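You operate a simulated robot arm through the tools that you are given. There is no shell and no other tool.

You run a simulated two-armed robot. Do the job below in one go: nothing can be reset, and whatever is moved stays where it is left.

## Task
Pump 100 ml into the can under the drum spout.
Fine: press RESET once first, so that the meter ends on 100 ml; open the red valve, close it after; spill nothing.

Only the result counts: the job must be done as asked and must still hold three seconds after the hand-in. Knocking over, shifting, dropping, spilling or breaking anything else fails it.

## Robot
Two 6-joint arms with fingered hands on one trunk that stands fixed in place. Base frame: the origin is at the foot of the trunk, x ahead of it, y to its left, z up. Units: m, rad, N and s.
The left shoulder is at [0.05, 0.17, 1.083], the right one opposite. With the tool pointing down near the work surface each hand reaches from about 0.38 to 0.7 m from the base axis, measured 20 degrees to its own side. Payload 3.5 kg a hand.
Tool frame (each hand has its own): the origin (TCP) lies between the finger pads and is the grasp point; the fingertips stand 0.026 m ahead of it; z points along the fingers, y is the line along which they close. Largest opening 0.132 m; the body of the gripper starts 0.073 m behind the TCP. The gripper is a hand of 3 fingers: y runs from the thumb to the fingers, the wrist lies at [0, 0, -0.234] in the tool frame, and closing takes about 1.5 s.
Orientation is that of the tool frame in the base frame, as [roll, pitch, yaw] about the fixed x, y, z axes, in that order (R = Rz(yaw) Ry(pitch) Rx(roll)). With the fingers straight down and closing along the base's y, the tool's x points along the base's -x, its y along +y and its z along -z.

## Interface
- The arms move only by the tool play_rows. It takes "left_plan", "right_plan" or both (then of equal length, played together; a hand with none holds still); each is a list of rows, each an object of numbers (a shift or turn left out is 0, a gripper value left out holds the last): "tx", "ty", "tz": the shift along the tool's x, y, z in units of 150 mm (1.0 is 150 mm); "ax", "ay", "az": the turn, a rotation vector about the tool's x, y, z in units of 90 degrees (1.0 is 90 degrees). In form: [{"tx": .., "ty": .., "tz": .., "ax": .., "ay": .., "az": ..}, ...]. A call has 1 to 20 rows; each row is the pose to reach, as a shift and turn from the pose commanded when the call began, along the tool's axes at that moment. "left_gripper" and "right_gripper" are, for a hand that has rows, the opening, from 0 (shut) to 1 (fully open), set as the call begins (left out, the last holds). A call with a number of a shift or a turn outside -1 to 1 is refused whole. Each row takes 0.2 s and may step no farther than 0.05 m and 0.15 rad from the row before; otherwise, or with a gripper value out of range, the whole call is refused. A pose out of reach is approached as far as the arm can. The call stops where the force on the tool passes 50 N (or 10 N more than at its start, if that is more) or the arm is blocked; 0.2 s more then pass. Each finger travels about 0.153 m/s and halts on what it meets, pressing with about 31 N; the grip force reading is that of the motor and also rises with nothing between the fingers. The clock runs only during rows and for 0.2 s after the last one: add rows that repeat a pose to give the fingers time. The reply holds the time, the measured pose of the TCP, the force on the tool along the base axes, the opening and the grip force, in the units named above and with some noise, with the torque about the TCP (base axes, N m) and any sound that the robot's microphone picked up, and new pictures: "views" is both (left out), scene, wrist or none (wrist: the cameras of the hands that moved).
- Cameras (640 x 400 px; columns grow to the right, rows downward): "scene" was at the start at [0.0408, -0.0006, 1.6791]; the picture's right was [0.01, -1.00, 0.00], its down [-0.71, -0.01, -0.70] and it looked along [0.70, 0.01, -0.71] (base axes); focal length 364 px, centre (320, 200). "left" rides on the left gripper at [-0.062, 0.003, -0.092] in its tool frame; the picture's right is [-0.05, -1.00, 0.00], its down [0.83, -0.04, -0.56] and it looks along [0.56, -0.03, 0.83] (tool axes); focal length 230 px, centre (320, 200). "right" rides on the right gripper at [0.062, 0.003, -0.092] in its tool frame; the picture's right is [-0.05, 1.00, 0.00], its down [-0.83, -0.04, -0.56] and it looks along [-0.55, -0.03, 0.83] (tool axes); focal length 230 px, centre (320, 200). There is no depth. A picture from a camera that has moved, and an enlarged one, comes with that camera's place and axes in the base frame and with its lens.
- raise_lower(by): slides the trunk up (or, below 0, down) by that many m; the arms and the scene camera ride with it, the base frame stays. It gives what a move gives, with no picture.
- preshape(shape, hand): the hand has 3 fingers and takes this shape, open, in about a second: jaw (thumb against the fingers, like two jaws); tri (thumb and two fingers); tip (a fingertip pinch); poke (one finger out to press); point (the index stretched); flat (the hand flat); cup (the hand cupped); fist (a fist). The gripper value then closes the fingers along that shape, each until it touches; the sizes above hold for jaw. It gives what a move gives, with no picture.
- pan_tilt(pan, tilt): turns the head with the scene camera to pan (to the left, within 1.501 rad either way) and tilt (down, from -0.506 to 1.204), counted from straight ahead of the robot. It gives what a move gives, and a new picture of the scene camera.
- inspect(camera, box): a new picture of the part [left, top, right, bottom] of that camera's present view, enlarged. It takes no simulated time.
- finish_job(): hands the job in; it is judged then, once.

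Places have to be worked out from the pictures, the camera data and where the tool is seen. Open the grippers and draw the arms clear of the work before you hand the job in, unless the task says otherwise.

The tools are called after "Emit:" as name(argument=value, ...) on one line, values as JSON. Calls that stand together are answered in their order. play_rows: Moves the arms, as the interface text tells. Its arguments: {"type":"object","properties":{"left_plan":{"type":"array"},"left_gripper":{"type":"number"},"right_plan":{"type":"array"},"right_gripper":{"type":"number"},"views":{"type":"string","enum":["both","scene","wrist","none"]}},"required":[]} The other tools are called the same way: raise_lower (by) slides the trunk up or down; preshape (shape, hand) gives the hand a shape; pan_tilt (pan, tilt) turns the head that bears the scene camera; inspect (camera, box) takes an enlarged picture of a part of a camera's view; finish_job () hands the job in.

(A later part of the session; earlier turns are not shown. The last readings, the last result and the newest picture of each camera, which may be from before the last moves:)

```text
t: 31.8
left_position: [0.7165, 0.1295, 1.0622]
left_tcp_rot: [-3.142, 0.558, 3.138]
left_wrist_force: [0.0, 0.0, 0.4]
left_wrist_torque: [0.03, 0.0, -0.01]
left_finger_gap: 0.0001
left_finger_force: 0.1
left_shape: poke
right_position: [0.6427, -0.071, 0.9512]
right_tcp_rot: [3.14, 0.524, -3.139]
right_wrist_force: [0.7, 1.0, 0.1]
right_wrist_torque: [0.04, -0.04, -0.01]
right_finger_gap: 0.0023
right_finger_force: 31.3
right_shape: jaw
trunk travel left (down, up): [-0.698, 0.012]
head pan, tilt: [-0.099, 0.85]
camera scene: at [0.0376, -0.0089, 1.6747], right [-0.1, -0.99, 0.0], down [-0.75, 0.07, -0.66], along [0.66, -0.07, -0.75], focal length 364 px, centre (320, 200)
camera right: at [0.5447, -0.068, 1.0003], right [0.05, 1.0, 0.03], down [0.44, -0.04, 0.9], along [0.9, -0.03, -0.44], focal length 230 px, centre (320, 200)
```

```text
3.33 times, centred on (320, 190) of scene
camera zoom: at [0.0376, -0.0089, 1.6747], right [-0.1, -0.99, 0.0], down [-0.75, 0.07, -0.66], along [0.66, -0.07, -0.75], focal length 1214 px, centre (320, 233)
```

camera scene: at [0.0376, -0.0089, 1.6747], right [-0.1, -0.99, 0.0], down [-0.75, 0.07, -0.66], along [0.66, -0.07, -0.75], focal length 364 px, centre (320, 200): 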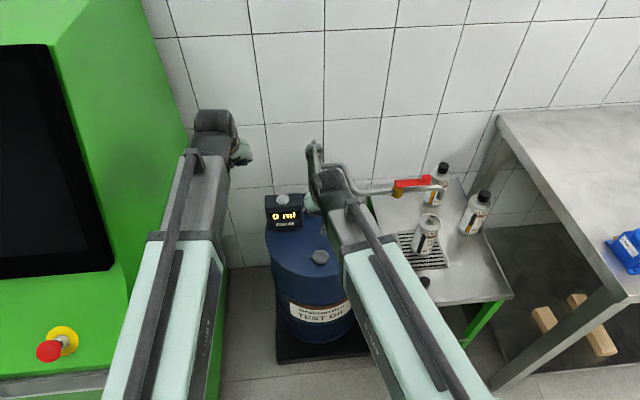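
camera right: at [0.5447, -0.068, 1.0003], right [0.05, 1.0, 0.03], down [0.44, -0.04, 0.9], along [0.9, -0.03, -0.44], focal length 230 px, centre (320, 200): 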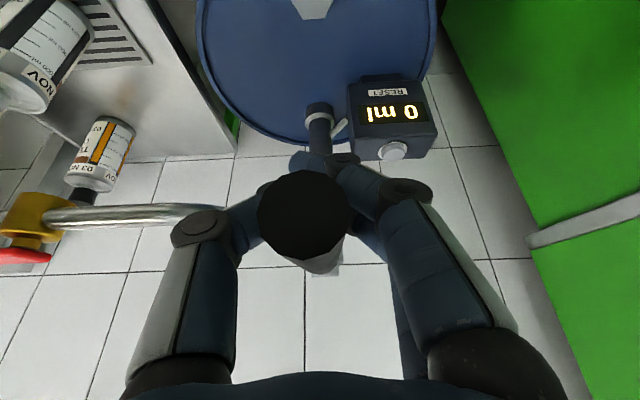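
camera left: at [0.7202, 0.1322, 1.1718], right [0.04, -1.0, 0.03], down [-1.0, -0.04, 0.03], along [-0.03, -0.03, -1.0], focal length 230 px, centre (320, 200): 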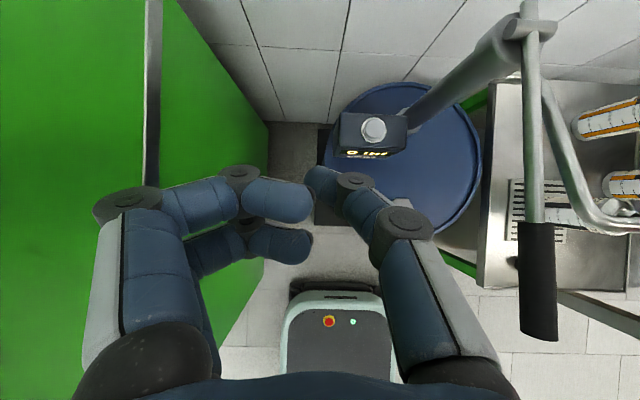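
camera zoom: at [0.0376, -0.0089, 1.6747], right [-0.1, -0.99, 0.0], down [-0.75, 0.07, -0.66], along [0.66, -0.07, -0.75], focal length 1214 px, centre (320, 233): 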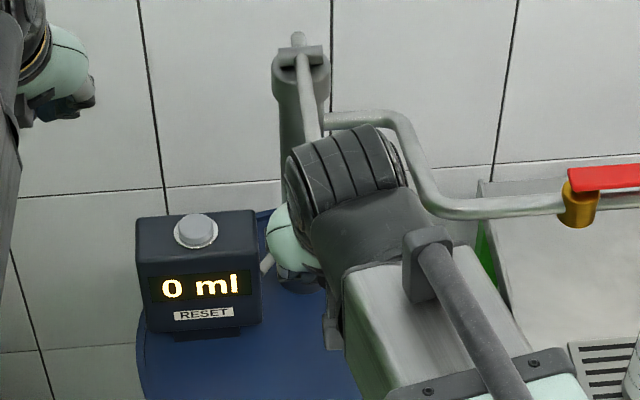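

The lever did not move: the hand slid 2 cm down around the grip. I'll take a deeper power grasp instead: open, bring the palm down close to the grip with the hand nearly vertical, then close the fingers under it.

Emit:
play_rows(right_plan=[{"tx": 0}, {"tx": 0}, {"tx": 0}, {"tx": 0.014, "ty": -0.003, "tz": 0.057, "ay": 0.061}, {"tx": 0.028, "ty": -0.007, "tz": 0.114, "ay": 0.122}, {"tx": 0.041, "ty": -0.01, "tz": 0.171, "ay": 0.183}, {"tx": 0.055, "ty": -0.013, "tz": 0.228, "ay": 0.244}], right_gripper=0.6, views="both")

```text
t: 33.4
left_position: [0.7176, 0.1288, 1.0615]
left_tcp_rot: [3.14, 0.556, 3.139]
left_wrist_force: [0.1, -0.6, 1.1]
left_wrist_torque: [0.03, 0.02, -0.03]
left_finger_gap: 0.0
left_finger_force: 0.1
left_shape: poke
right_position: [0.6537, -0.0748, 0.917]
right_tcp_rot: [-3.14, 0.139, 3.14]
right_wrist_force: [0.1, -0.6, 0.3]
right_wrist_torque: [0.01, -0.02, 0.02]
right_finger_gap: 0.079
right_finger_force: 0.1
right_shape: jaw
trunk travel left (down, up): [-0.698, 0.012]
head pan, tilt: [-0.099, 0.85]
camera scene: at [0.0379, -0.009, 1.6745], right [-0.1, -0.99, 0.0], down [-0.75, 0.07, -0.66], along [0.66, -0.07, -0.75], focal length 364 px, centre (320, 200)
camera right: at [0.5802, -0.0714, 0.9995], right [0.05, 1.0, 0.01], down [0.75, -0.04, 0.66], along [0.66, -0.03, -0.75], focal length 230 px, centre (320, 200)
```

scene: 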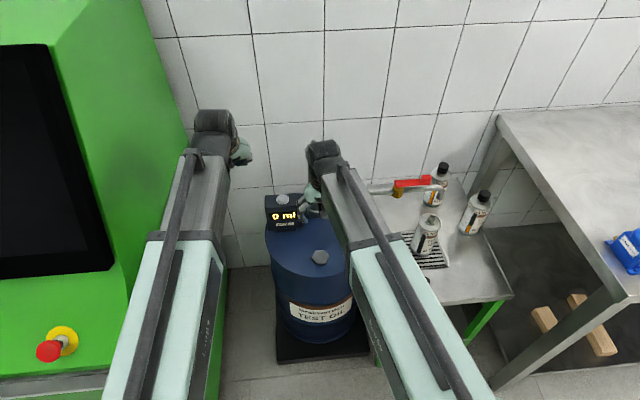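
right: 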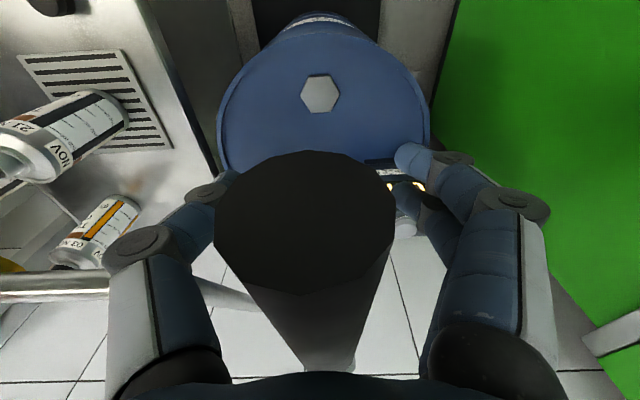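

The grip now lies deep in the hand near the palm with no contact force. I close the fingers under it.

Emit:
play_rows(right_plan=[{"tx": 0}, {"tx": 0}, {"tx": 0}, {"tx": 0}, {"tx": 0}, {"tx": 0}, {"tx": 0}], right_gripper=0.0, views="wrist")

```text
t: 35.0
left_position: [0.7171, 0.1292, 1.0624]
left_tcp_rot: [-3.141, 0.559, 3.139]
left_wrist_force: [-0.3, 0.2, 0.4]
left_wrist_torque: [-0.01, 0.02, -0.03]
left_finger_gap: 0.0
left_finger_force: 0.1
left_shape: poke
right_position: [0.6525, -0.0748, 0.9159]
right_tcp_rot: [3.141, 0.14, 3.141]
right_wrist_force: [1.3, 0.3, -1.3]
right_wrist_torque: [-0.01, 0.0, 0.0]
right_finger_gap: 0.0002
right_finger_force: 31.0
right_shape: jaw
trunk travel left (down, up): [-0.698, 0.012]
head pan, tilt: [-0.099, 0.85]
camera right: at [0.5799, -0.0714, 0.9996], right [0.05, 1.0, 0.01], down [0.75, -0.04, 0.67], along [0.66, -0.03, -0.75], focal length 230 px, centre (320, 200)
```

right: 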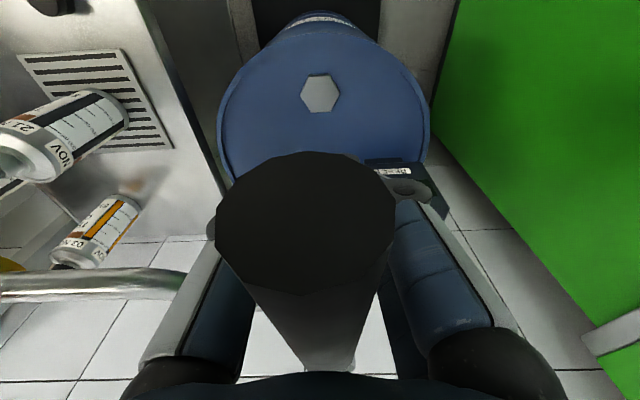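

The fingers are fully closed below the grip, so it is caged between palm and fingers. I push down along the lever's arc by about 6° and watch the meter and the force.

Emit:
play_rows(right_plan=[{"tz": 0.033}, {"tz": 0.092, "ay": -0.022}, {"tz": 0.15, "ay": -0.044}, {"tx": -0.005, "tz": 0.209, "ay": -0.067}], right_gripper=0.0, views="both")

Emit:
inspect(camera="scene", box=[250, 130, 390, 250])

```text
t: 36.0
left_position: [0.7177, 0.1288, 1.0626]
left_tcp_rot: [3.141, 0.559, 3.14]
left_wrist_force: [0.1, 1.1, 0.5]
left_wrist_torque: [0.02, -0.03, -0.02]
left_finger_gap: 0.0
left_finger_force: 0.2
left_shape: poke
right_position: [0.6583, -0.0751, 0.8851]
right_tcp_rot: [-3.141, 0.245, 3.14]
right_wrist_force: [0.1, -0.2, 2.1]
right_wrist_torque: [0.01, 0.09, 0.02]
right_finger_gap: 0.0001
right_finger_force: 31.3
right_shape: jaw
trunk travel left (down, up): [-0.698, 0.012]
head pan, tilt: [-0.099, 0.85]
camera scene: at [0.0376, -0.009, 1.6745], right [-0.1, -0.99, 0.0], down [-0.75, 0.07, -0.66], along [0.66, -0.07, -0.75], focal length 364 px, centre (320, 200)
camera right: at [0.5764, -0.0718, 0.9594], right [0.05, 1.0, 0.01], down [0.67, -0.04, 0.74], along [0.74, -0.03, -0.67], focal length 230 px, centre (320, 200)
```

scene: 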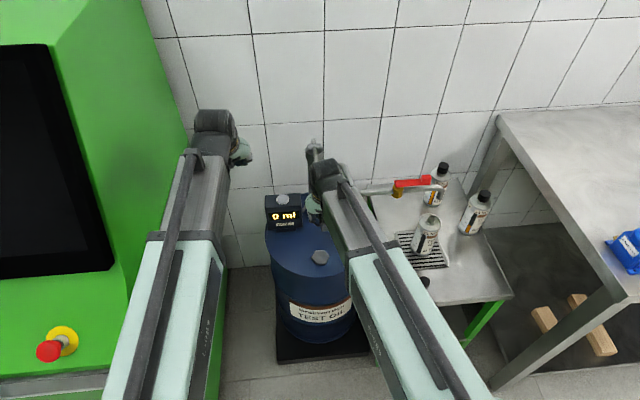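
right: 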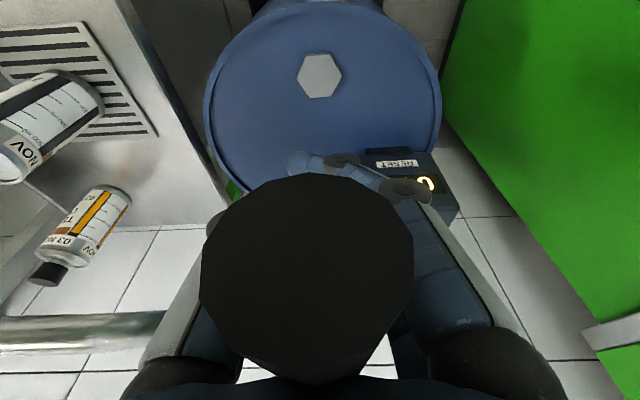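

```text
3.33 times, centred on (320, 190) of scene
camera zoom: at [0.0376, -0.009, 1.6745], right [-0.1, -0.99, 0.0], down [-0.75, 0.07, -0.66], along [0.66, -0.07, -0.75], focal length 1214 px, centre (320, 233)
```

zoom: 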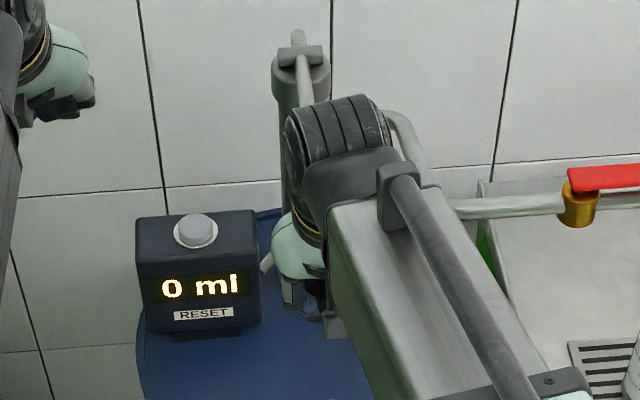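

The lever moved down about 5.5° with little force, and the meter still reads 0. I continue the stroke slowly by another 8°.

Emit:
play_rows(right_plan=[{"tz": 0.058, "ay": -0.022}, {"tz": 0.117, "ay": -0.044}, {"tx": -0.004, "tz": 0.175, "ay": -0.067}, {"tx": -0.009, "tz": 0.233, "ay": -0.089}], right_gripper=0.0, views="both")

Emit:
inspect(camera="scene", box=[250, 130, 390, 250])

Emit:
inspect(camera="scene", box=[390, 165, 460, 265])

```text
t: 37.0
left_position: [0.7172, 0.1295, 1.0613]
left_tcp_rot: [-3.141, 0.56, 3.139]
left_wrist_force: [0.1, 0.2, -0.4]
left_wrist_torque: [0.03, 0.01, -0.04]
left_finger_gap: 0.0001
left_finger_force: 0.1
left_shape: poke
right_position: [0.6666, -0.0763, 0.8518]
right_tcp_rot: [-3.141, 0.386, 3.141]
right_wrist_force: [1.5, -0.6, 2.2]
right_wrist_torque: [0.02, 0.16, 0.0]
right_finger_gap: 0.0
right_finger_force: 30.6
right_shape: jaw
trunk travel left (down, up): [-0.698, 0.012]
head pan, tilt: [-0.099, 0.85]
camera scene: at [0.0375, -0.009, 1.6746], right [-0.1, -0.99, 0.0], down [-0.75, 0.07, -0.66], along [0.66, -0.07, -0.75], focal length 364 px, centre (320, 200)
camera right: at [0.5762, -0.0722, 0.9143], right [0.05, 1.0, 0.02], down [0.56, -0.04, 0.83], along [0.83, -0.03, -0.56], focal length 230 px, centre (320, 200)
```

scene: 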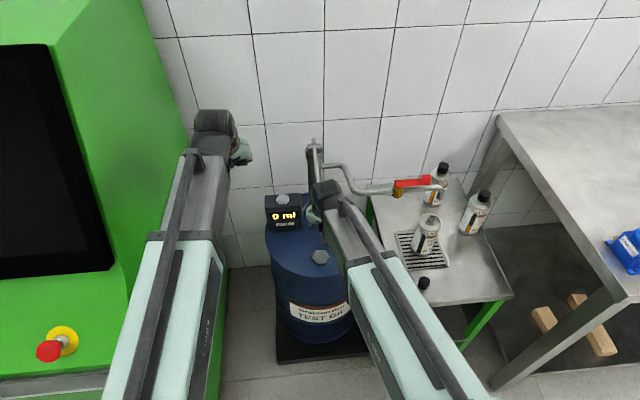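
right: 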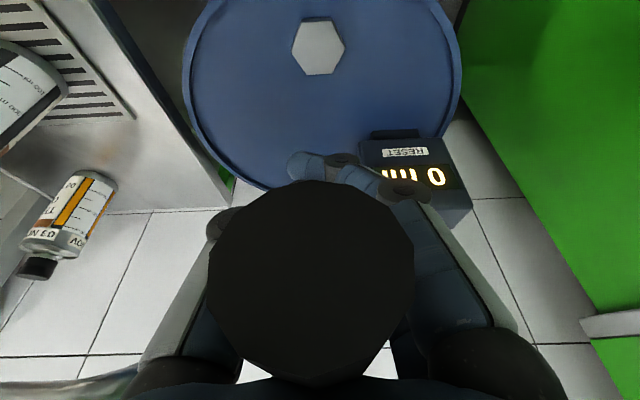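

```text
3.33 times, centred on (320, 190) of scene
camera zoom: at [0.0375, -0.009, 1.6746], right [-0.1, -0.99, 0.0], down [-0.75, 0.07, -0.66], along [0.66, -0.07, -0.75], focal length 1214 px, centre (320, 233)
```

zoom: 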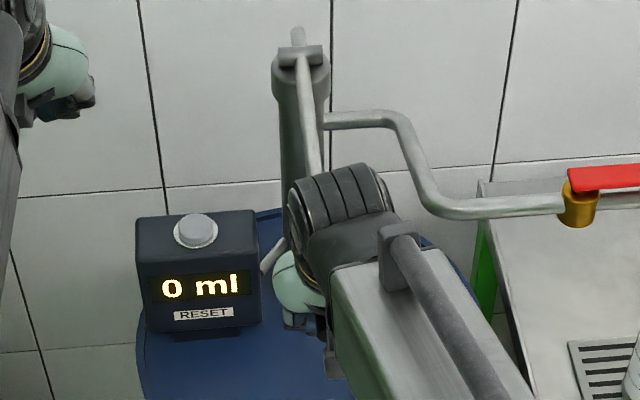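

```text
4.00 times, centred on (425, 215) of scene
camera zoom: at [0.0375, -0.009, 1.6746], right [-0.1, -0.99, 0.0], down [-0.75, 0.07, -0.66], along [0.66, -0.07, -0.75], focal length 1457 px, centre (-100, 140)
```

zoom: 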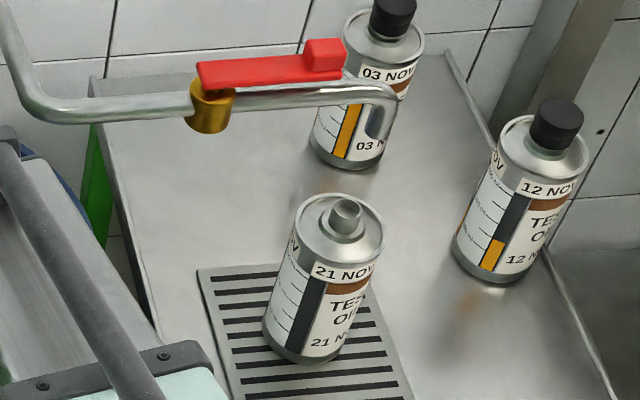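

The lever is now at about -6° and the meter still reads 0; the side view shows the can correctly below the spout. I continue the down-stroke by another 12°.

Emit:
play_rows(right_plan=[{"tz": 0.058, "ay": -0.022}, {"tz": 0.117, "ay": -0.044}, {"tx": -0.004, "tz": 0.175, "ay": -0.067}, {"tx": -0.008, "tz": 0.234, "ay": -0.089}, {"tx": -0.015, "tz": 0.292, "ay": -0.111}, {"tx": -0.024, "tz": 0.35, "ay": -0.133}], right_gripper=0.0, views="both")

Emit:
inspect(camera="scene", box=[250, 130, 390, 250])

Emit:
inspect(camera="scene", box=[390, 165, 460, 265])

```text
t: 38.4
left_position: [0.7165, 0.1289, 1.0624]
left_tcp_rot: [-3.14, 0.56, 3.14]
left_wrist_force: [0.2, 0.2, 0.1]
left_wrist_torque: [0.0, 0.01, -0.02]
left_finger_gap: 0.0002
left_finger_force: 0.0
left_shape: poke
right_position: [0.6891, -0.075, 0.8052]
right_tcp_rot: [-3.141, 0.593, 3.141]
right_wrist_force: [1.0, 0.0, 4.4]
right_wrist_torque: [0.05, 0.27, 0.05]
right_finger_gap: 0.0001
right_finger_force: 31.3
right_shape: jaw
trunk travel left (down, up): [-0.698, 0.012]
head pan, tilt: [-0.099, 0.85]
camera scene: at [0.0374, -0.009, 1.6746], right [-0.1, -0.99, 0.0], down [-0.75, 0.07, -0.66], along [0.66, -0.07, -0.75], focal length 364 px, centre (320, 200)
camera right: at [0.5877, -0.071, 0.8471], right [0.04, 1.0, 0.03], down [0.38, -0.04, 0.93], along [0.93, -0.03, -0.38], focal length 230 px, centre (320, 200)
```

scene: 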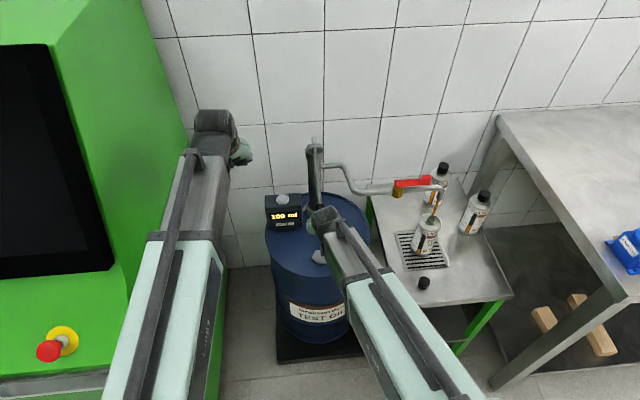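
right: 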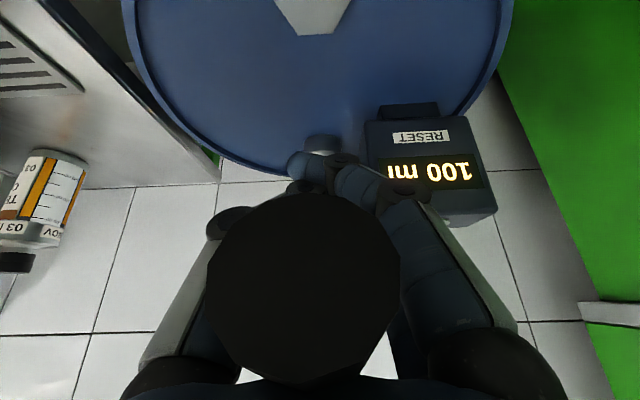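

```text
3.33 times, centred on (320, 190) of scene
camera zoom: at [0.0374, -0.009, 1.6746], right [-0.1, -0.99, 0.0], down [-0.75, 0.07, -0.66], along [0.66, -0.07, -0.75], focal length 1214 px, centre (320, 233)
```

zoom: 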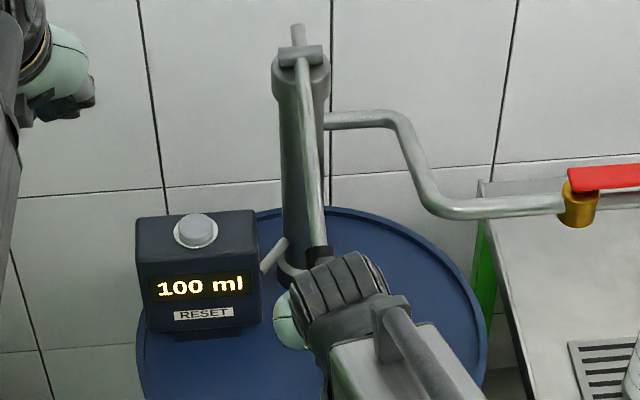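

```text
4.00 times, centred on (425, 215) of scene
camera zoom: at [0.0374, -0.009, 1.6746], right [-0.1, -0.99, 0.0], down [-0.75, 0.07, -0.66], along [0.66, -0.07, -0.75], focal length 1457 px, centre (-100, 140)
```

zoom: 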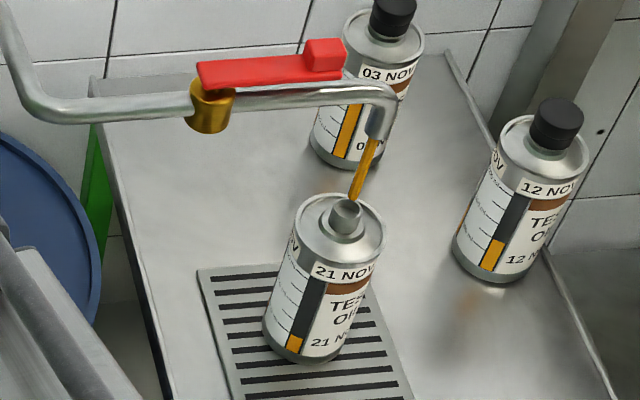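

One stroke delivered: the meter shows 100 ml and the oil stream runs into the can's neck. I hold the lever still and let the stream run out.

Emit:
play_rows(right_plan=[{"tx": 0}, {"tx": 0}, {"tx": 0}, {"tx": 0}, {"tx": 0}, {"tx": 0}, {"tx": 0}, {"tx": 0}, {"tx": 0}, {"tx": 0}], right_gripper=0.0, views="scene")

Emit:
inspect(camera="scene", box=[250, 130, 390, 250])

Emit:
inspect(camera="scene", box=[390, 165, 460, 265])

```text
t: 40.6
left_position: [0.7175, 0.1295, 1.0619]
left_tcp_rot: [-3.142, 0.56, 3.141]
left_wrist_force: [0.8, -1.2, 0.5]
left_wrist_torque: [0.0, 0.03, 0.01]
left_finger_gap: 0.0
left_finger_force: 0.0
left_shape: poke
right_position: [0.6889, -0.0759, 0.8061]
right_tcp_rot: [-3.14, 0.594, 3.141]
right_wrist_force: [0.9, -1.7, 3.9]
right_wrist_torque: [0.05, 0.27, 0.04]
right_finger_gap: 0.0
right_finger_force: 30.5
right_shape: jaw
trunk travel left (down, up): [-0.698, 0.012]
head pan, tilt: [-0.099, 0.85]
camera scene: at [0.0373, -0.009, 1.6745], right [-0.1, -0.99, 0.0], down [-0.75, 0.07, -0.66], along [0.66, -0.07, -0.75], focal length 364 px, centre (320, 200)
```

scene: 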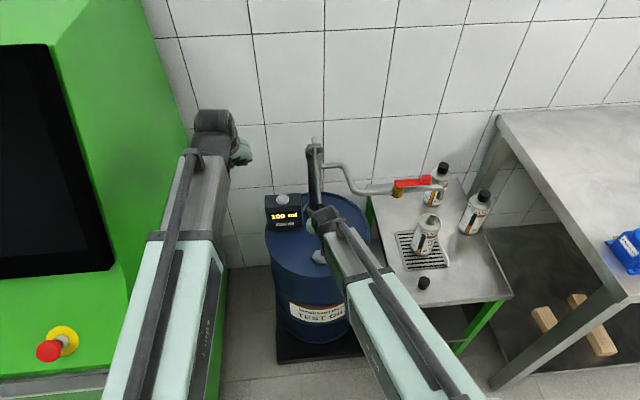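

```text
3.33 times, centred on (320, 190) of scene
camera zoom: at [0.0373, -0.009, 1.6745], right [-0.1, -0.99, 0.0], down [-0.75, 0.07, -0.66], along [0.66, -0.07, -0.75], focal length 1214 px, centre (320, 233)
```

zoom: 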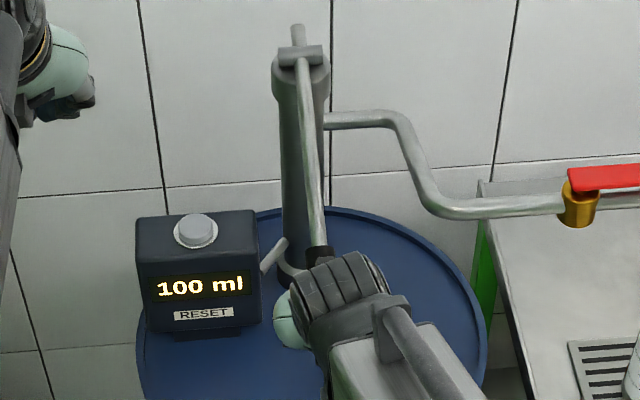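

```text
4.00 times, centred on (425, 215) of scene
camera zoom: at [0.0373, -0.009, 1.6745], right [-0.1, -0.99, 0.0], down [-0.75, 0.07, -0.66], along [0.66, -0.07, -0.75], focal length 1457 px, centre (-100, 140)
```

zoom: 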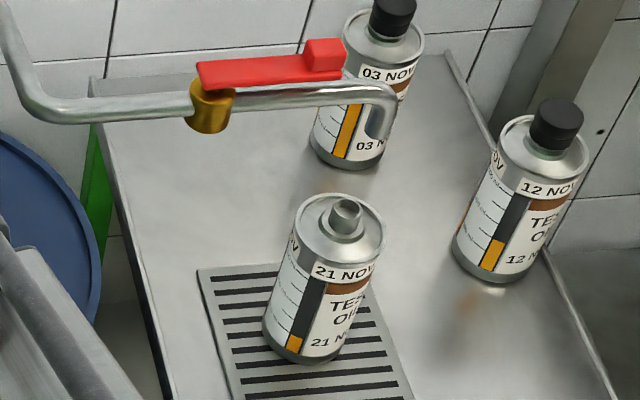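

The stream has stopped, the can shows 100 ml and so does the meter. The lever pushes back about 4 N (return spring), so I'll let it rise slowly under the palm along its arc to its upper rest before releasing it.

Emit:
play_rows(right_plan=[{"tx": -0.004, "tz": -0.076, "ay": 0.0289}, {"tx": -0.012, "tz": -0.152, "ay": 0.0578}, {"tx": -0.024, "tz": -0.227, "ay": 0.0867}, {"tx": -0.038, "tz": -0.302, "ay": 0.1156}, {"tx": -0.056, "tz": -0.376, "ay": 0.1444}, {"tx": -0.078, "tz": -0.449, "ay": 0.1733}, {"tx": -0.103, "tz": -0.521, "ay": 0.2022}, {"tx": -0.131, "tz": -0.591, "ay": 0.2311}, {"tx": -0.162, "tz": -0.661, "ay": 0.26}, {"tx": -0.196, "tz": -0.729, "ay": 0.289}], right_gripper=0.0, views="both")

Emit:
inspect(camera="scene", box=[250, 130, 390, 250])

```text
t: 42.8
left_position: [0.718, 0.1277, 1.0626]
left_tcp_rot: [-3.141, 0.557, 3.139]
left_wrist_force: [-0.6, 0.5, 1.0]
left_wrist_torque: [-0.01, 0.04, -0.02]
left_finger_gap: 0.0
left_finger_force: 0.0
left_shape: poke
right_position: [0.654, -0.0755, 0.9121]
right_tcp_rot: [3.141, 0.139, 3.141]
right_wrist_force: [0.0, 0.0, -0.4]
right_wrist_torque: [-0.02, -0.03, 0.04]
right_finger_gap: 0.0002
right_finger_force: 31.6
right_shape: jaw
trunk travel left (down, up): [-0.698, 0.012]
head pan, tilt: [-0.099, 0.85]
camera scene: at [0.0377, -0.009, 1.6745], right [-0.1, -0.99, 0.0], down [-0.75, 0.07, -0.66], along [0.66, -0.07, -0.75], focal length 364 px, centre (320, 200)
camera right: at [0.5811, -0.0715, 0.9944], right [0.05, 1.0, 0.01], down [0.75, -0.04, 0.66], along [0.66, -0.03, -0.75], focal length 230 px, centre (320, 200)
```

scene: 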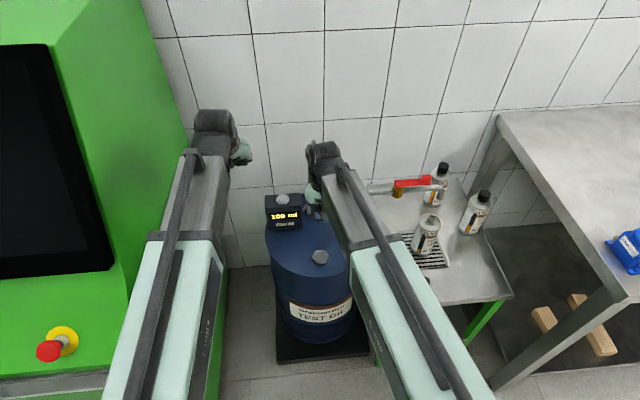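
right: 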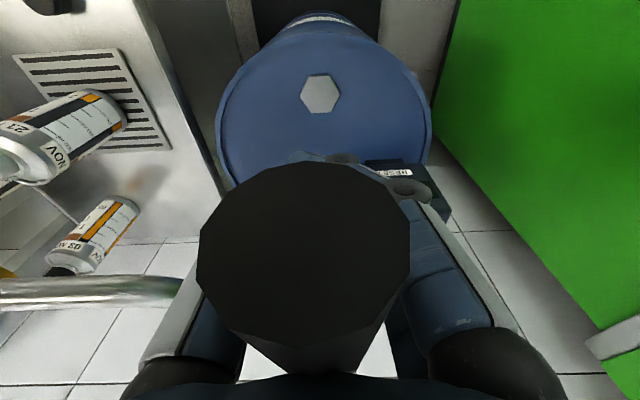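

```text
3.33 times, centred on (320, 190) of scene
camera zoom: at [0.0377, -0.009, 1.6745], right [-0.1, -0.99, 0.0], down [-0.75, 0.07, -0.66], along [0.66, -0.07, -0.75], focal length 1214 px, centre (320, 233)
```

zoom: 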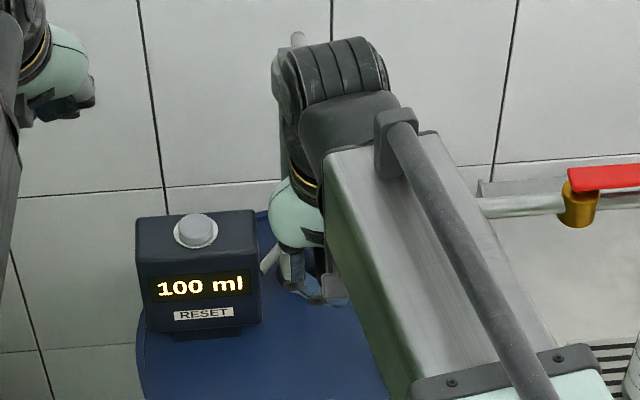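

The meter still reads 100 ml, the lever is back at its top rest and the load is zero. I open the fingers and lift straight off the lever.

Emit:
play_rows(right_plan=[{"tx": 0}, {"tx": 0}, {"tx": 0}, {"tx": 0}, {"tz": -0.15}, {"tz": -0.3}, {"tz": -0.5}, {"tz": -0.7}, {"tz": -0.9}, {"tz": -1.0}], right_gripper=0.65, views="both")

Emit:
inspect(camera="scene", box=[250, 130, 390, 250])

```text
t: 45.0
left_position: [0.7172, 0.1294, 1.0623]
left_tcp_rot: [-3.141, 0.558, 3.141]
left_wrist_force: [-0.1, 0.8, -0.7]
left_wrist_torque: [-0.02, 0.0, 0.01]
left_finger_gap: 0.0
left_finger_force: 0.1
left_shape: poke
right_position: [0.6323, -0.074, 1.0615]
right_tcp_rot: [3.14, 0.14, 3.139]
right_wrist_force: [-0.2, 0.7, 0.8]
right_wrist_torque: [0.0, 0.05, -0.01]
right_finger_gap: 0.0852
right_finger_force: 0.1
right_shape: jaw
trunk travel left (down, up): [-0.698, 0.012]
head pan, tilt: [-0.099, 0.85]
camera scene: at [0.0376, -0.0089, 1.6745], right [-0.1, -0.99, 0.0], down [-0.75, 0.07, -0.66], along [0.66, -0.07, -0.75], focal length 364 px, centre (320, 200)
camera right: at [0.5603, -0.0707, 1.1439], right [0.05, 1.0, 0.01], down [0.75, -0.04, 0.66], along [0.66, -0.03, -0.75], focal length 230 px, centre (320, 200)
```

scene: 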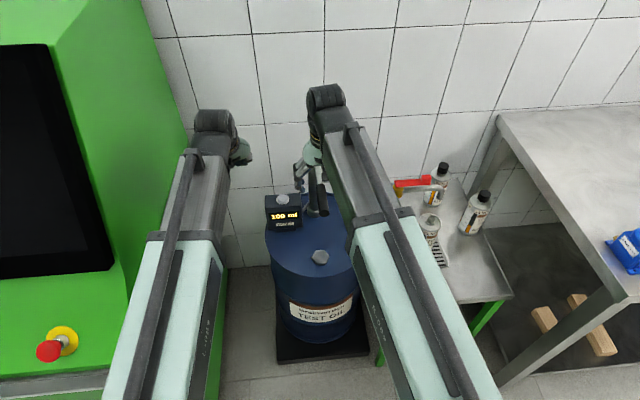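
right: 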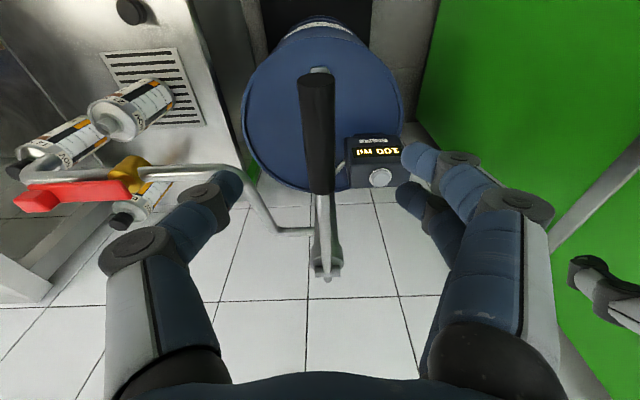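

```text
3.33 times, centred on (320, 190) of scene
camera zoom: at [0.0376, -0.0089, 1.6745], right [-0.1, -0.99, 0.0], down [-0.75, 0.07, -0.66], along [0.66, -0.07, -0.75], focal length 1214 px, centre (320, 233)
```

zoom: 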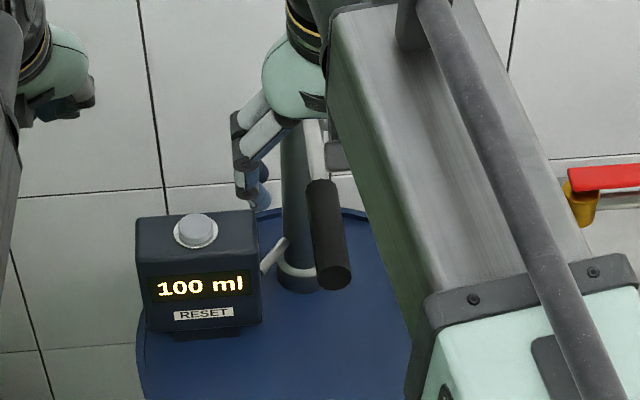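

The lever is free and the meter holds 100 ml. Next the valve must be closed by pulling the handle back toward the robot from its far side; I'll inspect the handle and pipe heights closely first.

Emit:
inspect(camera="scene", box=[385, 165, 450, 205])

Emit:
inspect(camera="right", box=[0, 130, 260, 260])

```text
9.85 times, centred on (418, 185) of scene
camera zoom: at [0.0376, -0.0089, 1.6745], right [-0.1, -0.99, 0.0], down [-0.75, 0.07, -0.66], along [0.66, -0.07, -0.75], focal length 3588 px, centre (-640, 348)
```

zoom: 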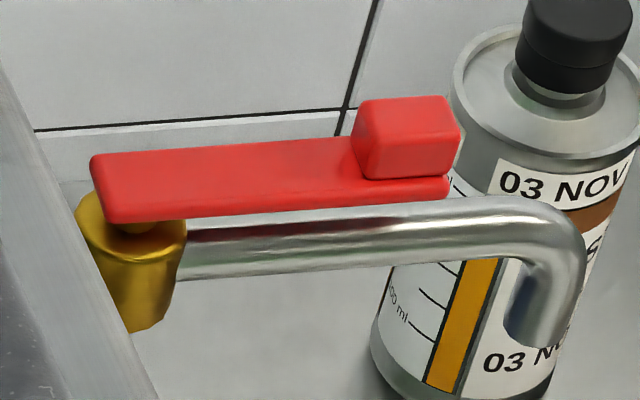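

```text
2.46 times, centred on (130, 195) of right
camera zoom: at [0.5603, -0.0707, 1.1439], right [0.05, 1.0, 0.01], down [0.75, -0.04, 0.66], along [0.66, -0.03, -0.75], focal length 566 px, centre (788, 212)
```

zoom: 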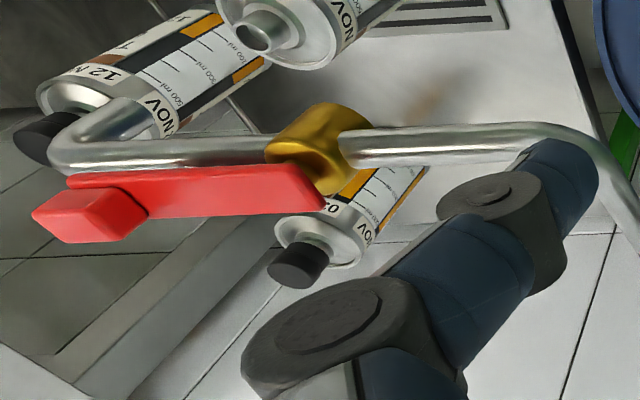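

The handle plate is about 20 mm wide and 7 mm thick with a 21 mm high knob near its tip (top z about 0.976); the pipe top is about 0.93. I'll open the hand fully, carry it over to the valve and turn it about 55° so that the thumb can go down on the far side of the handle.

Emit:
play_rows(right_plan=[{"tx": -0.007, "ty": -0.22, "tz": -0.05, "ay": 0.022}, {"tx": -0.014, "ty": -0.45, "tz": -0.1, "ay": 0.045}, {"tx": -0.021, "ty": -0.68, "tz": -0.15, "ay": 0.067}, {"tx": -0.028, "ty": -0.907, "tz": -0.198, "ay": 0.089}], right_gripper=1.0, views="none")

Emit:
play_rows(right_plan=[{"tx": -0.048, "ty": -0.105, "tz": 0.019, "az": -0.087}, {"tx": -0.095, "ty": -0.21, "tz": 0.038, "az": -0.175}, {"tx": -0.143, "ty": -0.314, "tz": 0.057, "az": -0.262}, {"tx": -0.19, "ty": -0.419, "tz": 0.076, "az": -0.349}, {"tx": -0.238, "ty": -0.524, "tz": 0.095, "az": -0.436}, {"tx": -0.286, "ty": -0.629, "tz": 0.114, "az": -0.524}, {"tx": -0.333, "ty": -0.733, "tz": 0.133, "az": -0.611}], right_gripper=1.0, views="both")

```text
t: 46.0
left_position: [0.717, 0.1278, 1.0626]
left_tcp_rot: [3.141, 0.556, 3.14]
left_wrist_force: [-1.0, -0.5, 0.4]
left_wrist_torque: [-0.01, -0.04, 0.01]
left_finger_gap: 0.0002
left_finger_force: 0.0
left_shape: poke
right_position: [0.6325, -0.2115, 1.0909]
right_tcp_rot: [3.141, -0.001, 3.141]
right_wrist_force: [0.5, 0.4, -1.2]
right_wrist_torque: [0.0, 0.0, 0.01]
right_finger_gap: 0.132
right_finger_force: 0.1
right_shape: jaw
trunk travel left (down, up): [-0.698, 0.012]
head pan, tilt: [-0.099, 0.85]
```

```text
t: 47.6
left_position: [0.7181, 0.129, 1.0622]
left_tcp_rot: [-3.141, 0.557, 3.139]
left_wrist_force: [0.9, 0.4, 0.4]
left_wrist_torque: [0.0, -0.01, 0.01]
left_finger_gap: 0.0
left_finger_force: 0.0
left_shape: poke
right_position: [0.6821, -0.322, 1.0689]
right_tcp_rot: [3.141, 0.001, -2.179]
right_wrist_force: [0.8, -0.2, 0.1]
right_wrist_torque: [0.0, -0.01, 0.01]
right_finger_gap: 0.132
right_finger_force: 0.0
right_shape: jaw
trunk travel left (down, up): [-0.698, 0.012]
head pan, tilt: [-0.099, 0.85]
camera scene: at [0.0378, -0.0093, 1.6745], right [-0.1, -0.99, 0.0], down [-0.75, 0.07, -0.66], along [0.66, -0.07, -0.75], focal length 364 px, centre (320, 200)
camera right: at [0.6454, -0.3691, 1.1616], right [-0.79, 0.61, 0.0], down [0.51, 0.66, 0.56], along [0.34, 0.44, -0.83], focal length 230 px, centre (320, 200)
```

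scene: 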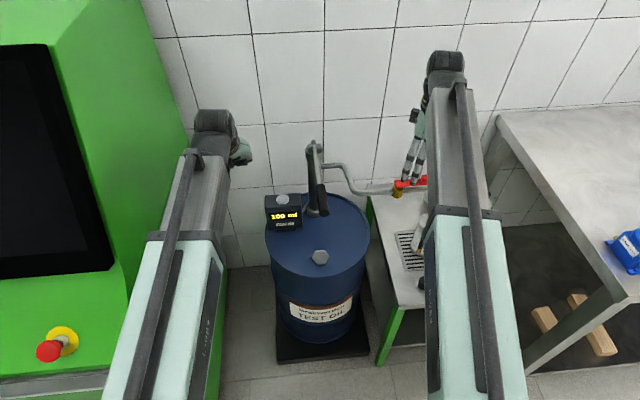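
right: 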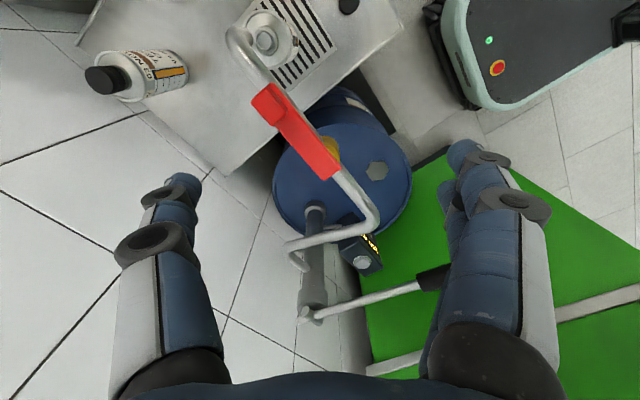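

The view matches my geometry (knob seen where predicted); the thumb is at about (0.742, -0.364), some 2-3 cm beyond the handle's far edge. I descend so that the tips reach about z 0.946.

Emit:
play_rows(right_plan=[{"tz": 0.16}, {"tz": 0.32}, {"tz": 0.48}, {"tz": 0.58}, {"tz": 0.647}], right_gripper=1.0, views="both")

Emit:
inspect(camera="scene", box=[370, 140, 460, 240])

```text
t: 48.8
left_position: [0.7167, 0.1277, 1.0615]
left_tcp_rot: [3.14, 0.556, 3.14]
left_wrist_force: [-0.1, -0.3, -0.1]
left_wrist_torque: [0.0, 0.0, 0.01]
left_finger_gap: 0.0
left_finger_force: 0.1
left_shape: poke
right_position: [0.6822, -0.3207, 0.9733]
right_tcp_rot: [-3.142, 0.0, -2.182]
right_wrist_force: [-0.3, 0.0, 0.5]
right_wrist_torque: [-0.01, 0.0, 0.0]
right_finger_gap: 0.1317
right_finger_force: 0.0
right_shape: jaw
trunk travel left (down, up): [-0.698, 0.012]
head pan, tilt: [-0.099, 0.85]
camera scene: at [0.0378, -0.0091, 1.6745], right [-0.1, -0.99, 0.0], down [-0.75, 0.07, -0.66], along [0.66, -0.07, -0.75], focal length 364 px, centre (320, 200)
camera right: at [0.6452, -0.3689, 1.065], right [-0.79, 0.62, 0.0], down [0.51, 0.66, 0.56], along [0.34, 0.44, -0.83], focal length 230 px, centre (320, 200)
```

scene: 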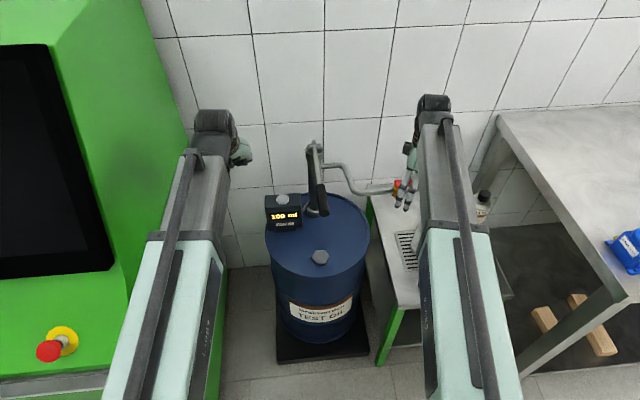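
right: 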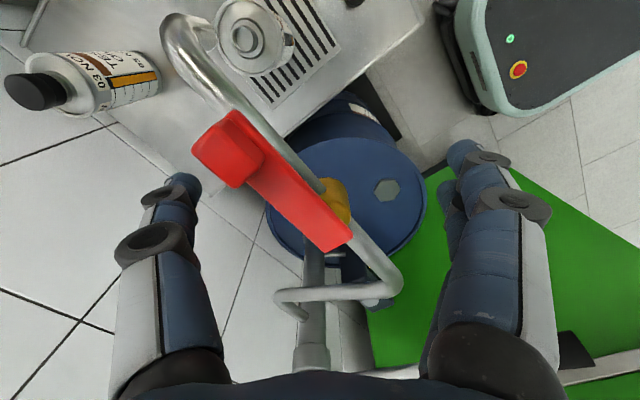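

```text
4.00 times, centred on (415, 190) of scene
camera zoom: at [0.0378, -0.0091, 1.6745], right [-0.1, -0.99, 0.0], down [-0.75, 0.07, -0.66], along [0.66, -0.07, -0.75], focal length 1457 px, centre (-60, 240)
```

zoom: 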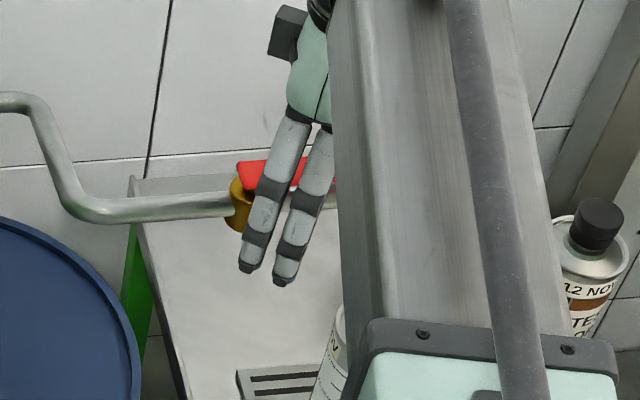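

The thumb is beyond the handle with the knob between thumb and fingers. I pull it toward the robot along the arc, first to about 30°.

Emit:
play_rows(right_plan=[{"tx": 0.037, "ty": 0.056}, {"tx": 0.073, "ty": 0.112}, {"tx": 0.118, "ty": 0.157}, {"tx": 0.163, "ty": 0.202}, {"tx": 0.195, "ty": 0.257}, {"tx": 0.227, "ty": 0.313}], right_gripper=1.0, views="both")

```text
t: 50.2
left_position: [0.7175, 0.1285, 1.062]
left_tcp_rot: [-3.141, 0.559, 3.14]
left_wrist_force: [-1.4, 0.0, 0.6]
left_wrist_torque: [0.04, 0.01, 0.0]
left_finger_gap: 0.0003
left_finger_force: 0.1
left_shape: poke
right_position: [0.6233, -0.3225, 0.9732]
right_tcp_rot: [3.141, 0.001, -2.184]
right_wrist_force: [-0.9, -0.2, 0.4]
right_wrist_torque: [-0.01, 0.01, 0.0]
right_finger_gap: 0.132
right_finger_force: 0.1
right_shape: jaw
trunk travel left (down, up): [-0.698, 0.012]
head pan, tilt: [-0.099, 0.85]
camera scene: at [0.0375, -0.009, 1.6745], right [-0.1, -0.99, 0.0], down [-0.75, 0.07, -0.66], along [0.66, -0.07, -0.75], focal length 364 px, centre (320, 200)
camera right: at [0.5868, -0.3709, 1.0655], right [-0.79, 0.62, 0.0], down [0.51, 0.66, 0.56], along [0.34, 0.44, -0.83], focal length 230 px, centre (320, 200)
```

scene: 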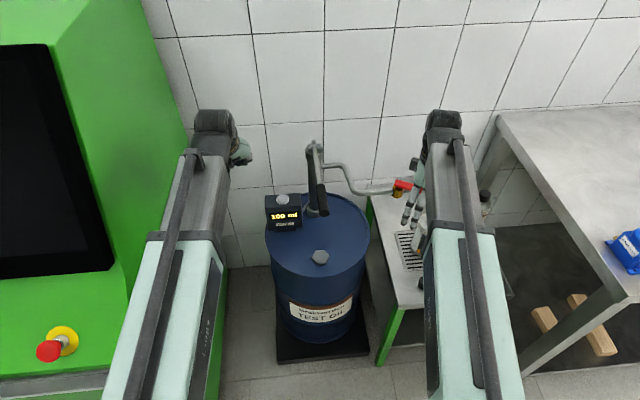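
right: 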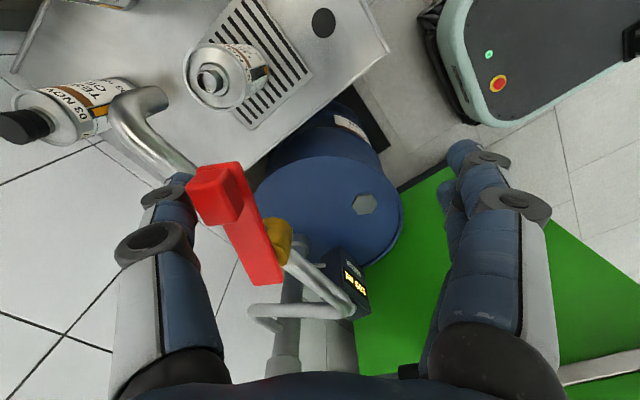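

The handle follows the thumb with almost no force. I continue along the arc toward the closed position.

Emit:
play_rows(right_plan=[{"tx": 0.017, "ty": 0.062}, {"tx": 0.033, "ty": 0.123}, {"tx": 0.033, "ty": 0.187}, {"tx": 0.032, "ty": 0.251}, {"tx": 0.016, "ty": 0.312}, {"tx": 0.0, "ty": 0.373}], right_gripper=1.0, views="both")

```text
t: 51.6
left_position: [0.7181, 0.1289, 1.0619]
left_tcp_rot: [-3.14, 0.557, 3.14]
left_wrist_force: [0.4, 0.2, 1.3]
left_wrist_torque: [-0.04, -0.02, -0.01]
left_finger_gap: 0.0
left_finger_force: 0.0
left_shape: poke
right_position: [0.5787, -0.2892, 0.9744]
right_tcp_rot: [-3.141, 0.001, -2.184]
right_wrist_force: [0.3, -0.3, 0.0]
right_wrist_torque: [-0.04, -0.02, 0.0]
right_finger_gap: 0.1317
right_finger_force: 0.1
right_shape: jaw
trunk travel left (down, up): [-0.698, 0.012]
head pan, tilt: [-0.099, 0.85]
camera scene: at [0.0376, -0.0089, 1.6745], right [-0.1, -0.99, 0.0], down [-0.75, 0.07, -0.66], along [0.66, -0.07, -0.75], focal length 364 px, centre (320, 200)
camera right: at [0.5412, -0.3372, 1.0664], right [-0.79, 0.62, 0.0], down [0.51, 0.66, 0.56], along [0.34, 0.44, -0.83], focal length 230 px, centre (320, 200)
```

scene: 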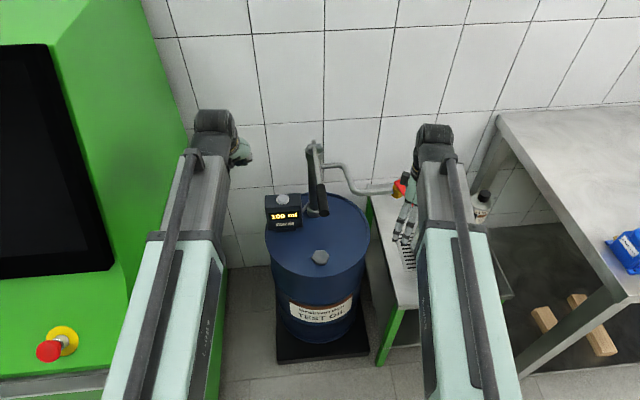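
right: 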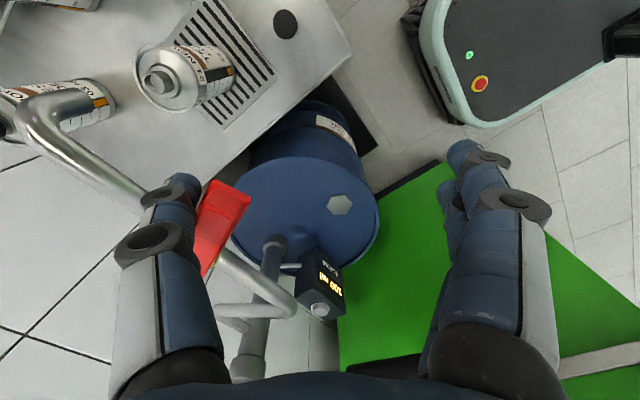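

About 75° of the closing turn is done. I push on to 90° and slightly further until the stop is felt.

Emit:
play_rows(right_plan=[{"tx": -0.032, "ty": 0.056}, {"tx": -0.064, "ty": 0.111}, {"tx": -0.081, "ty": 0.122}, {"tx": -0.098, "ty": 0.134}], right_gripper=1.0, views="both")

Emit:
inspect(camera="scene", box=[370, 140, 460, 240])

Emit:
inspect(camera="right", box=[100, 130, 300, 300])

```text
t: 52.6
left_position: [0.7185, 0.1291, 1.0615]
left_tcp_rot: [3.141, 0.558, 3.14]
left_wrist_force: [0.8, 0.4, 1.3]
left_wrist_torque: [-0.02, 0.02, 0.03]
left_finger_gap: 0.0
left_finger_force: 0.2
left_shape: poke
right_position: [0.5707, -0.268, 0.9726]
right_tcp_rot: [-3.141, -0.002, -2.183]
right_wrist_force: [-0.3, -3.1, 0.6]
right_wrist_torque: [0.01, -0.01, -0.21]
right_finger_gap: 0.1318
right_finger_force: 0.0
right_shape: jaw
trunk travel left (down, up): [-0.698, 0.012]
head pan, tilt: [-0.099, 0.85]
camera scene: at [0.0375, -0.0095, 1.6745], right [-0.1, -0.99, 0.0], down [-0.75, 0.08, -0.66], along [0.66, -0.07, -0.75], focal length 364 px, centre (320, 200)
camera right: at [0.5338, -0.3149, 1.0652], right [-0.79, 0.62, 0.0], down [0.51, 0.66, 0.55], along [0.34, 0.44, -0.83], focal length 230 px, centre (320, 200)
```

scene: 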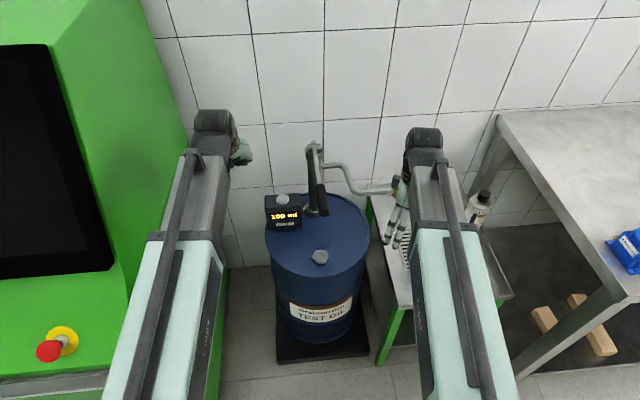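
right: 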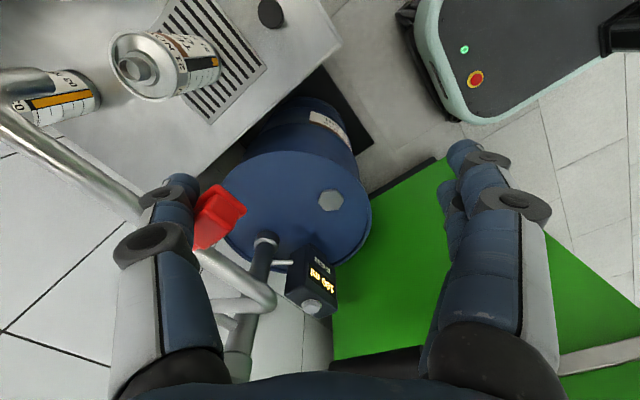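

```text
4.00 times, centred on (415, 190) of scene
camera zoom: at [0.0375, -0.0095, 1.6745], right [-0.1, -0.99, 0.0], down [-0.75, 0.08, -0.66], along [0.66, -0.07, -0.75], focal length 1457 px, centre (-60, 240)
```

zoom: 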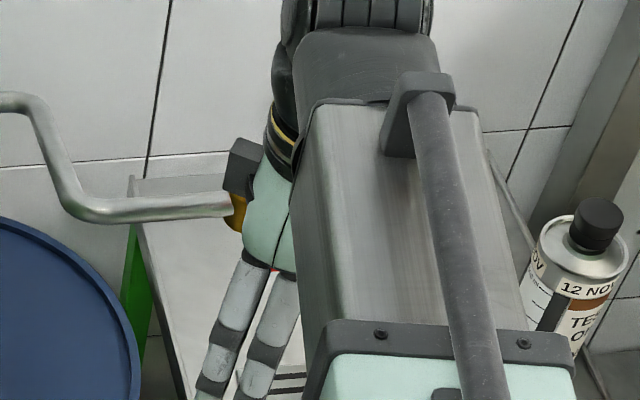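

```text
2.35 times, centred on (200, 215) of right
camera zoom: at [0.5338, -0.3149, 1.0652], right [-0.79, 0.62, 0.0], down [0.51, 0.66, 0.55], along [0.34, 0.44, -0.83], focal length 541 px, centre (602, 165)
```

zoom: 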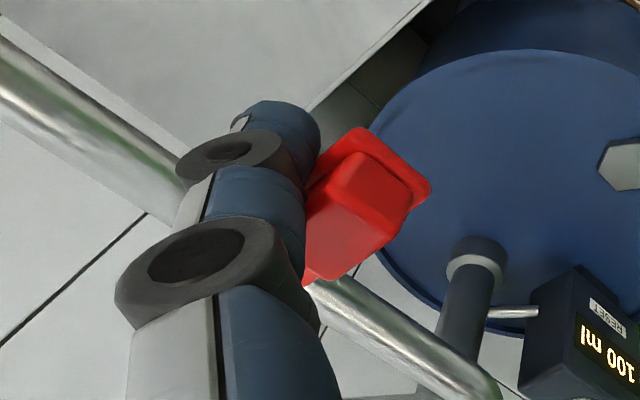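

A reaction of about 3 N in -y suggests the stop is reached. I nudge 4 mm more to confirm it before letting go.

Emit:
play_rows(right_plan=[{"tx": -0.011, "ty": 0.008}, {"tx": -0.022, "ty": 0.015}, {"tx": -0.022, "ty": 0.015}], right_gripper=1.0, views="wrist")

```text
t: 53.4
left_position: [0.7176, 0.1276, 1.0634]
left_tcp_rot: [3.139, 0.558, 3.14]
left_wrist_force: [-0.2, 0.7, -0.7]
left_wrist_torque: [0.02, -0.02, -0.04]
left_finger_gap: 0.0
left_finger_force: 0.1
left_shape: poke
right_position: [0.5696, -0.2648, 0.9748]
right_tcp_rot: [3.14, -0.002, -2.184]
right_wrist_force: [-2.8, -11.6, -1.0]
right_wrist_torque: [0.04, 0.08, -0.78]
right_finger_gap: 0.132
right_finger_force: 0.2
right_shape: jaw
trunk travel left (down, up): [-0.698, 0.012]
head pan, tilt: [-0.099, 0.85]
camera right: at [0.533, -0.3126, 1.0651], right [-0.79, 0.62, 0.0], down [0.51, 0.65, 0.55], along [0.34, 0.44, -0.83], focal length 230 px, centre (320, 200)
```

right: 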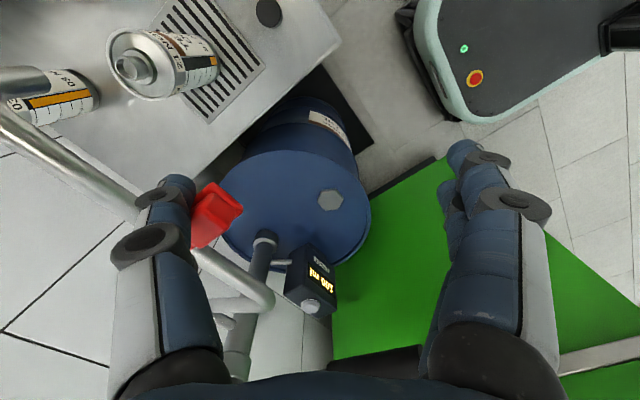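

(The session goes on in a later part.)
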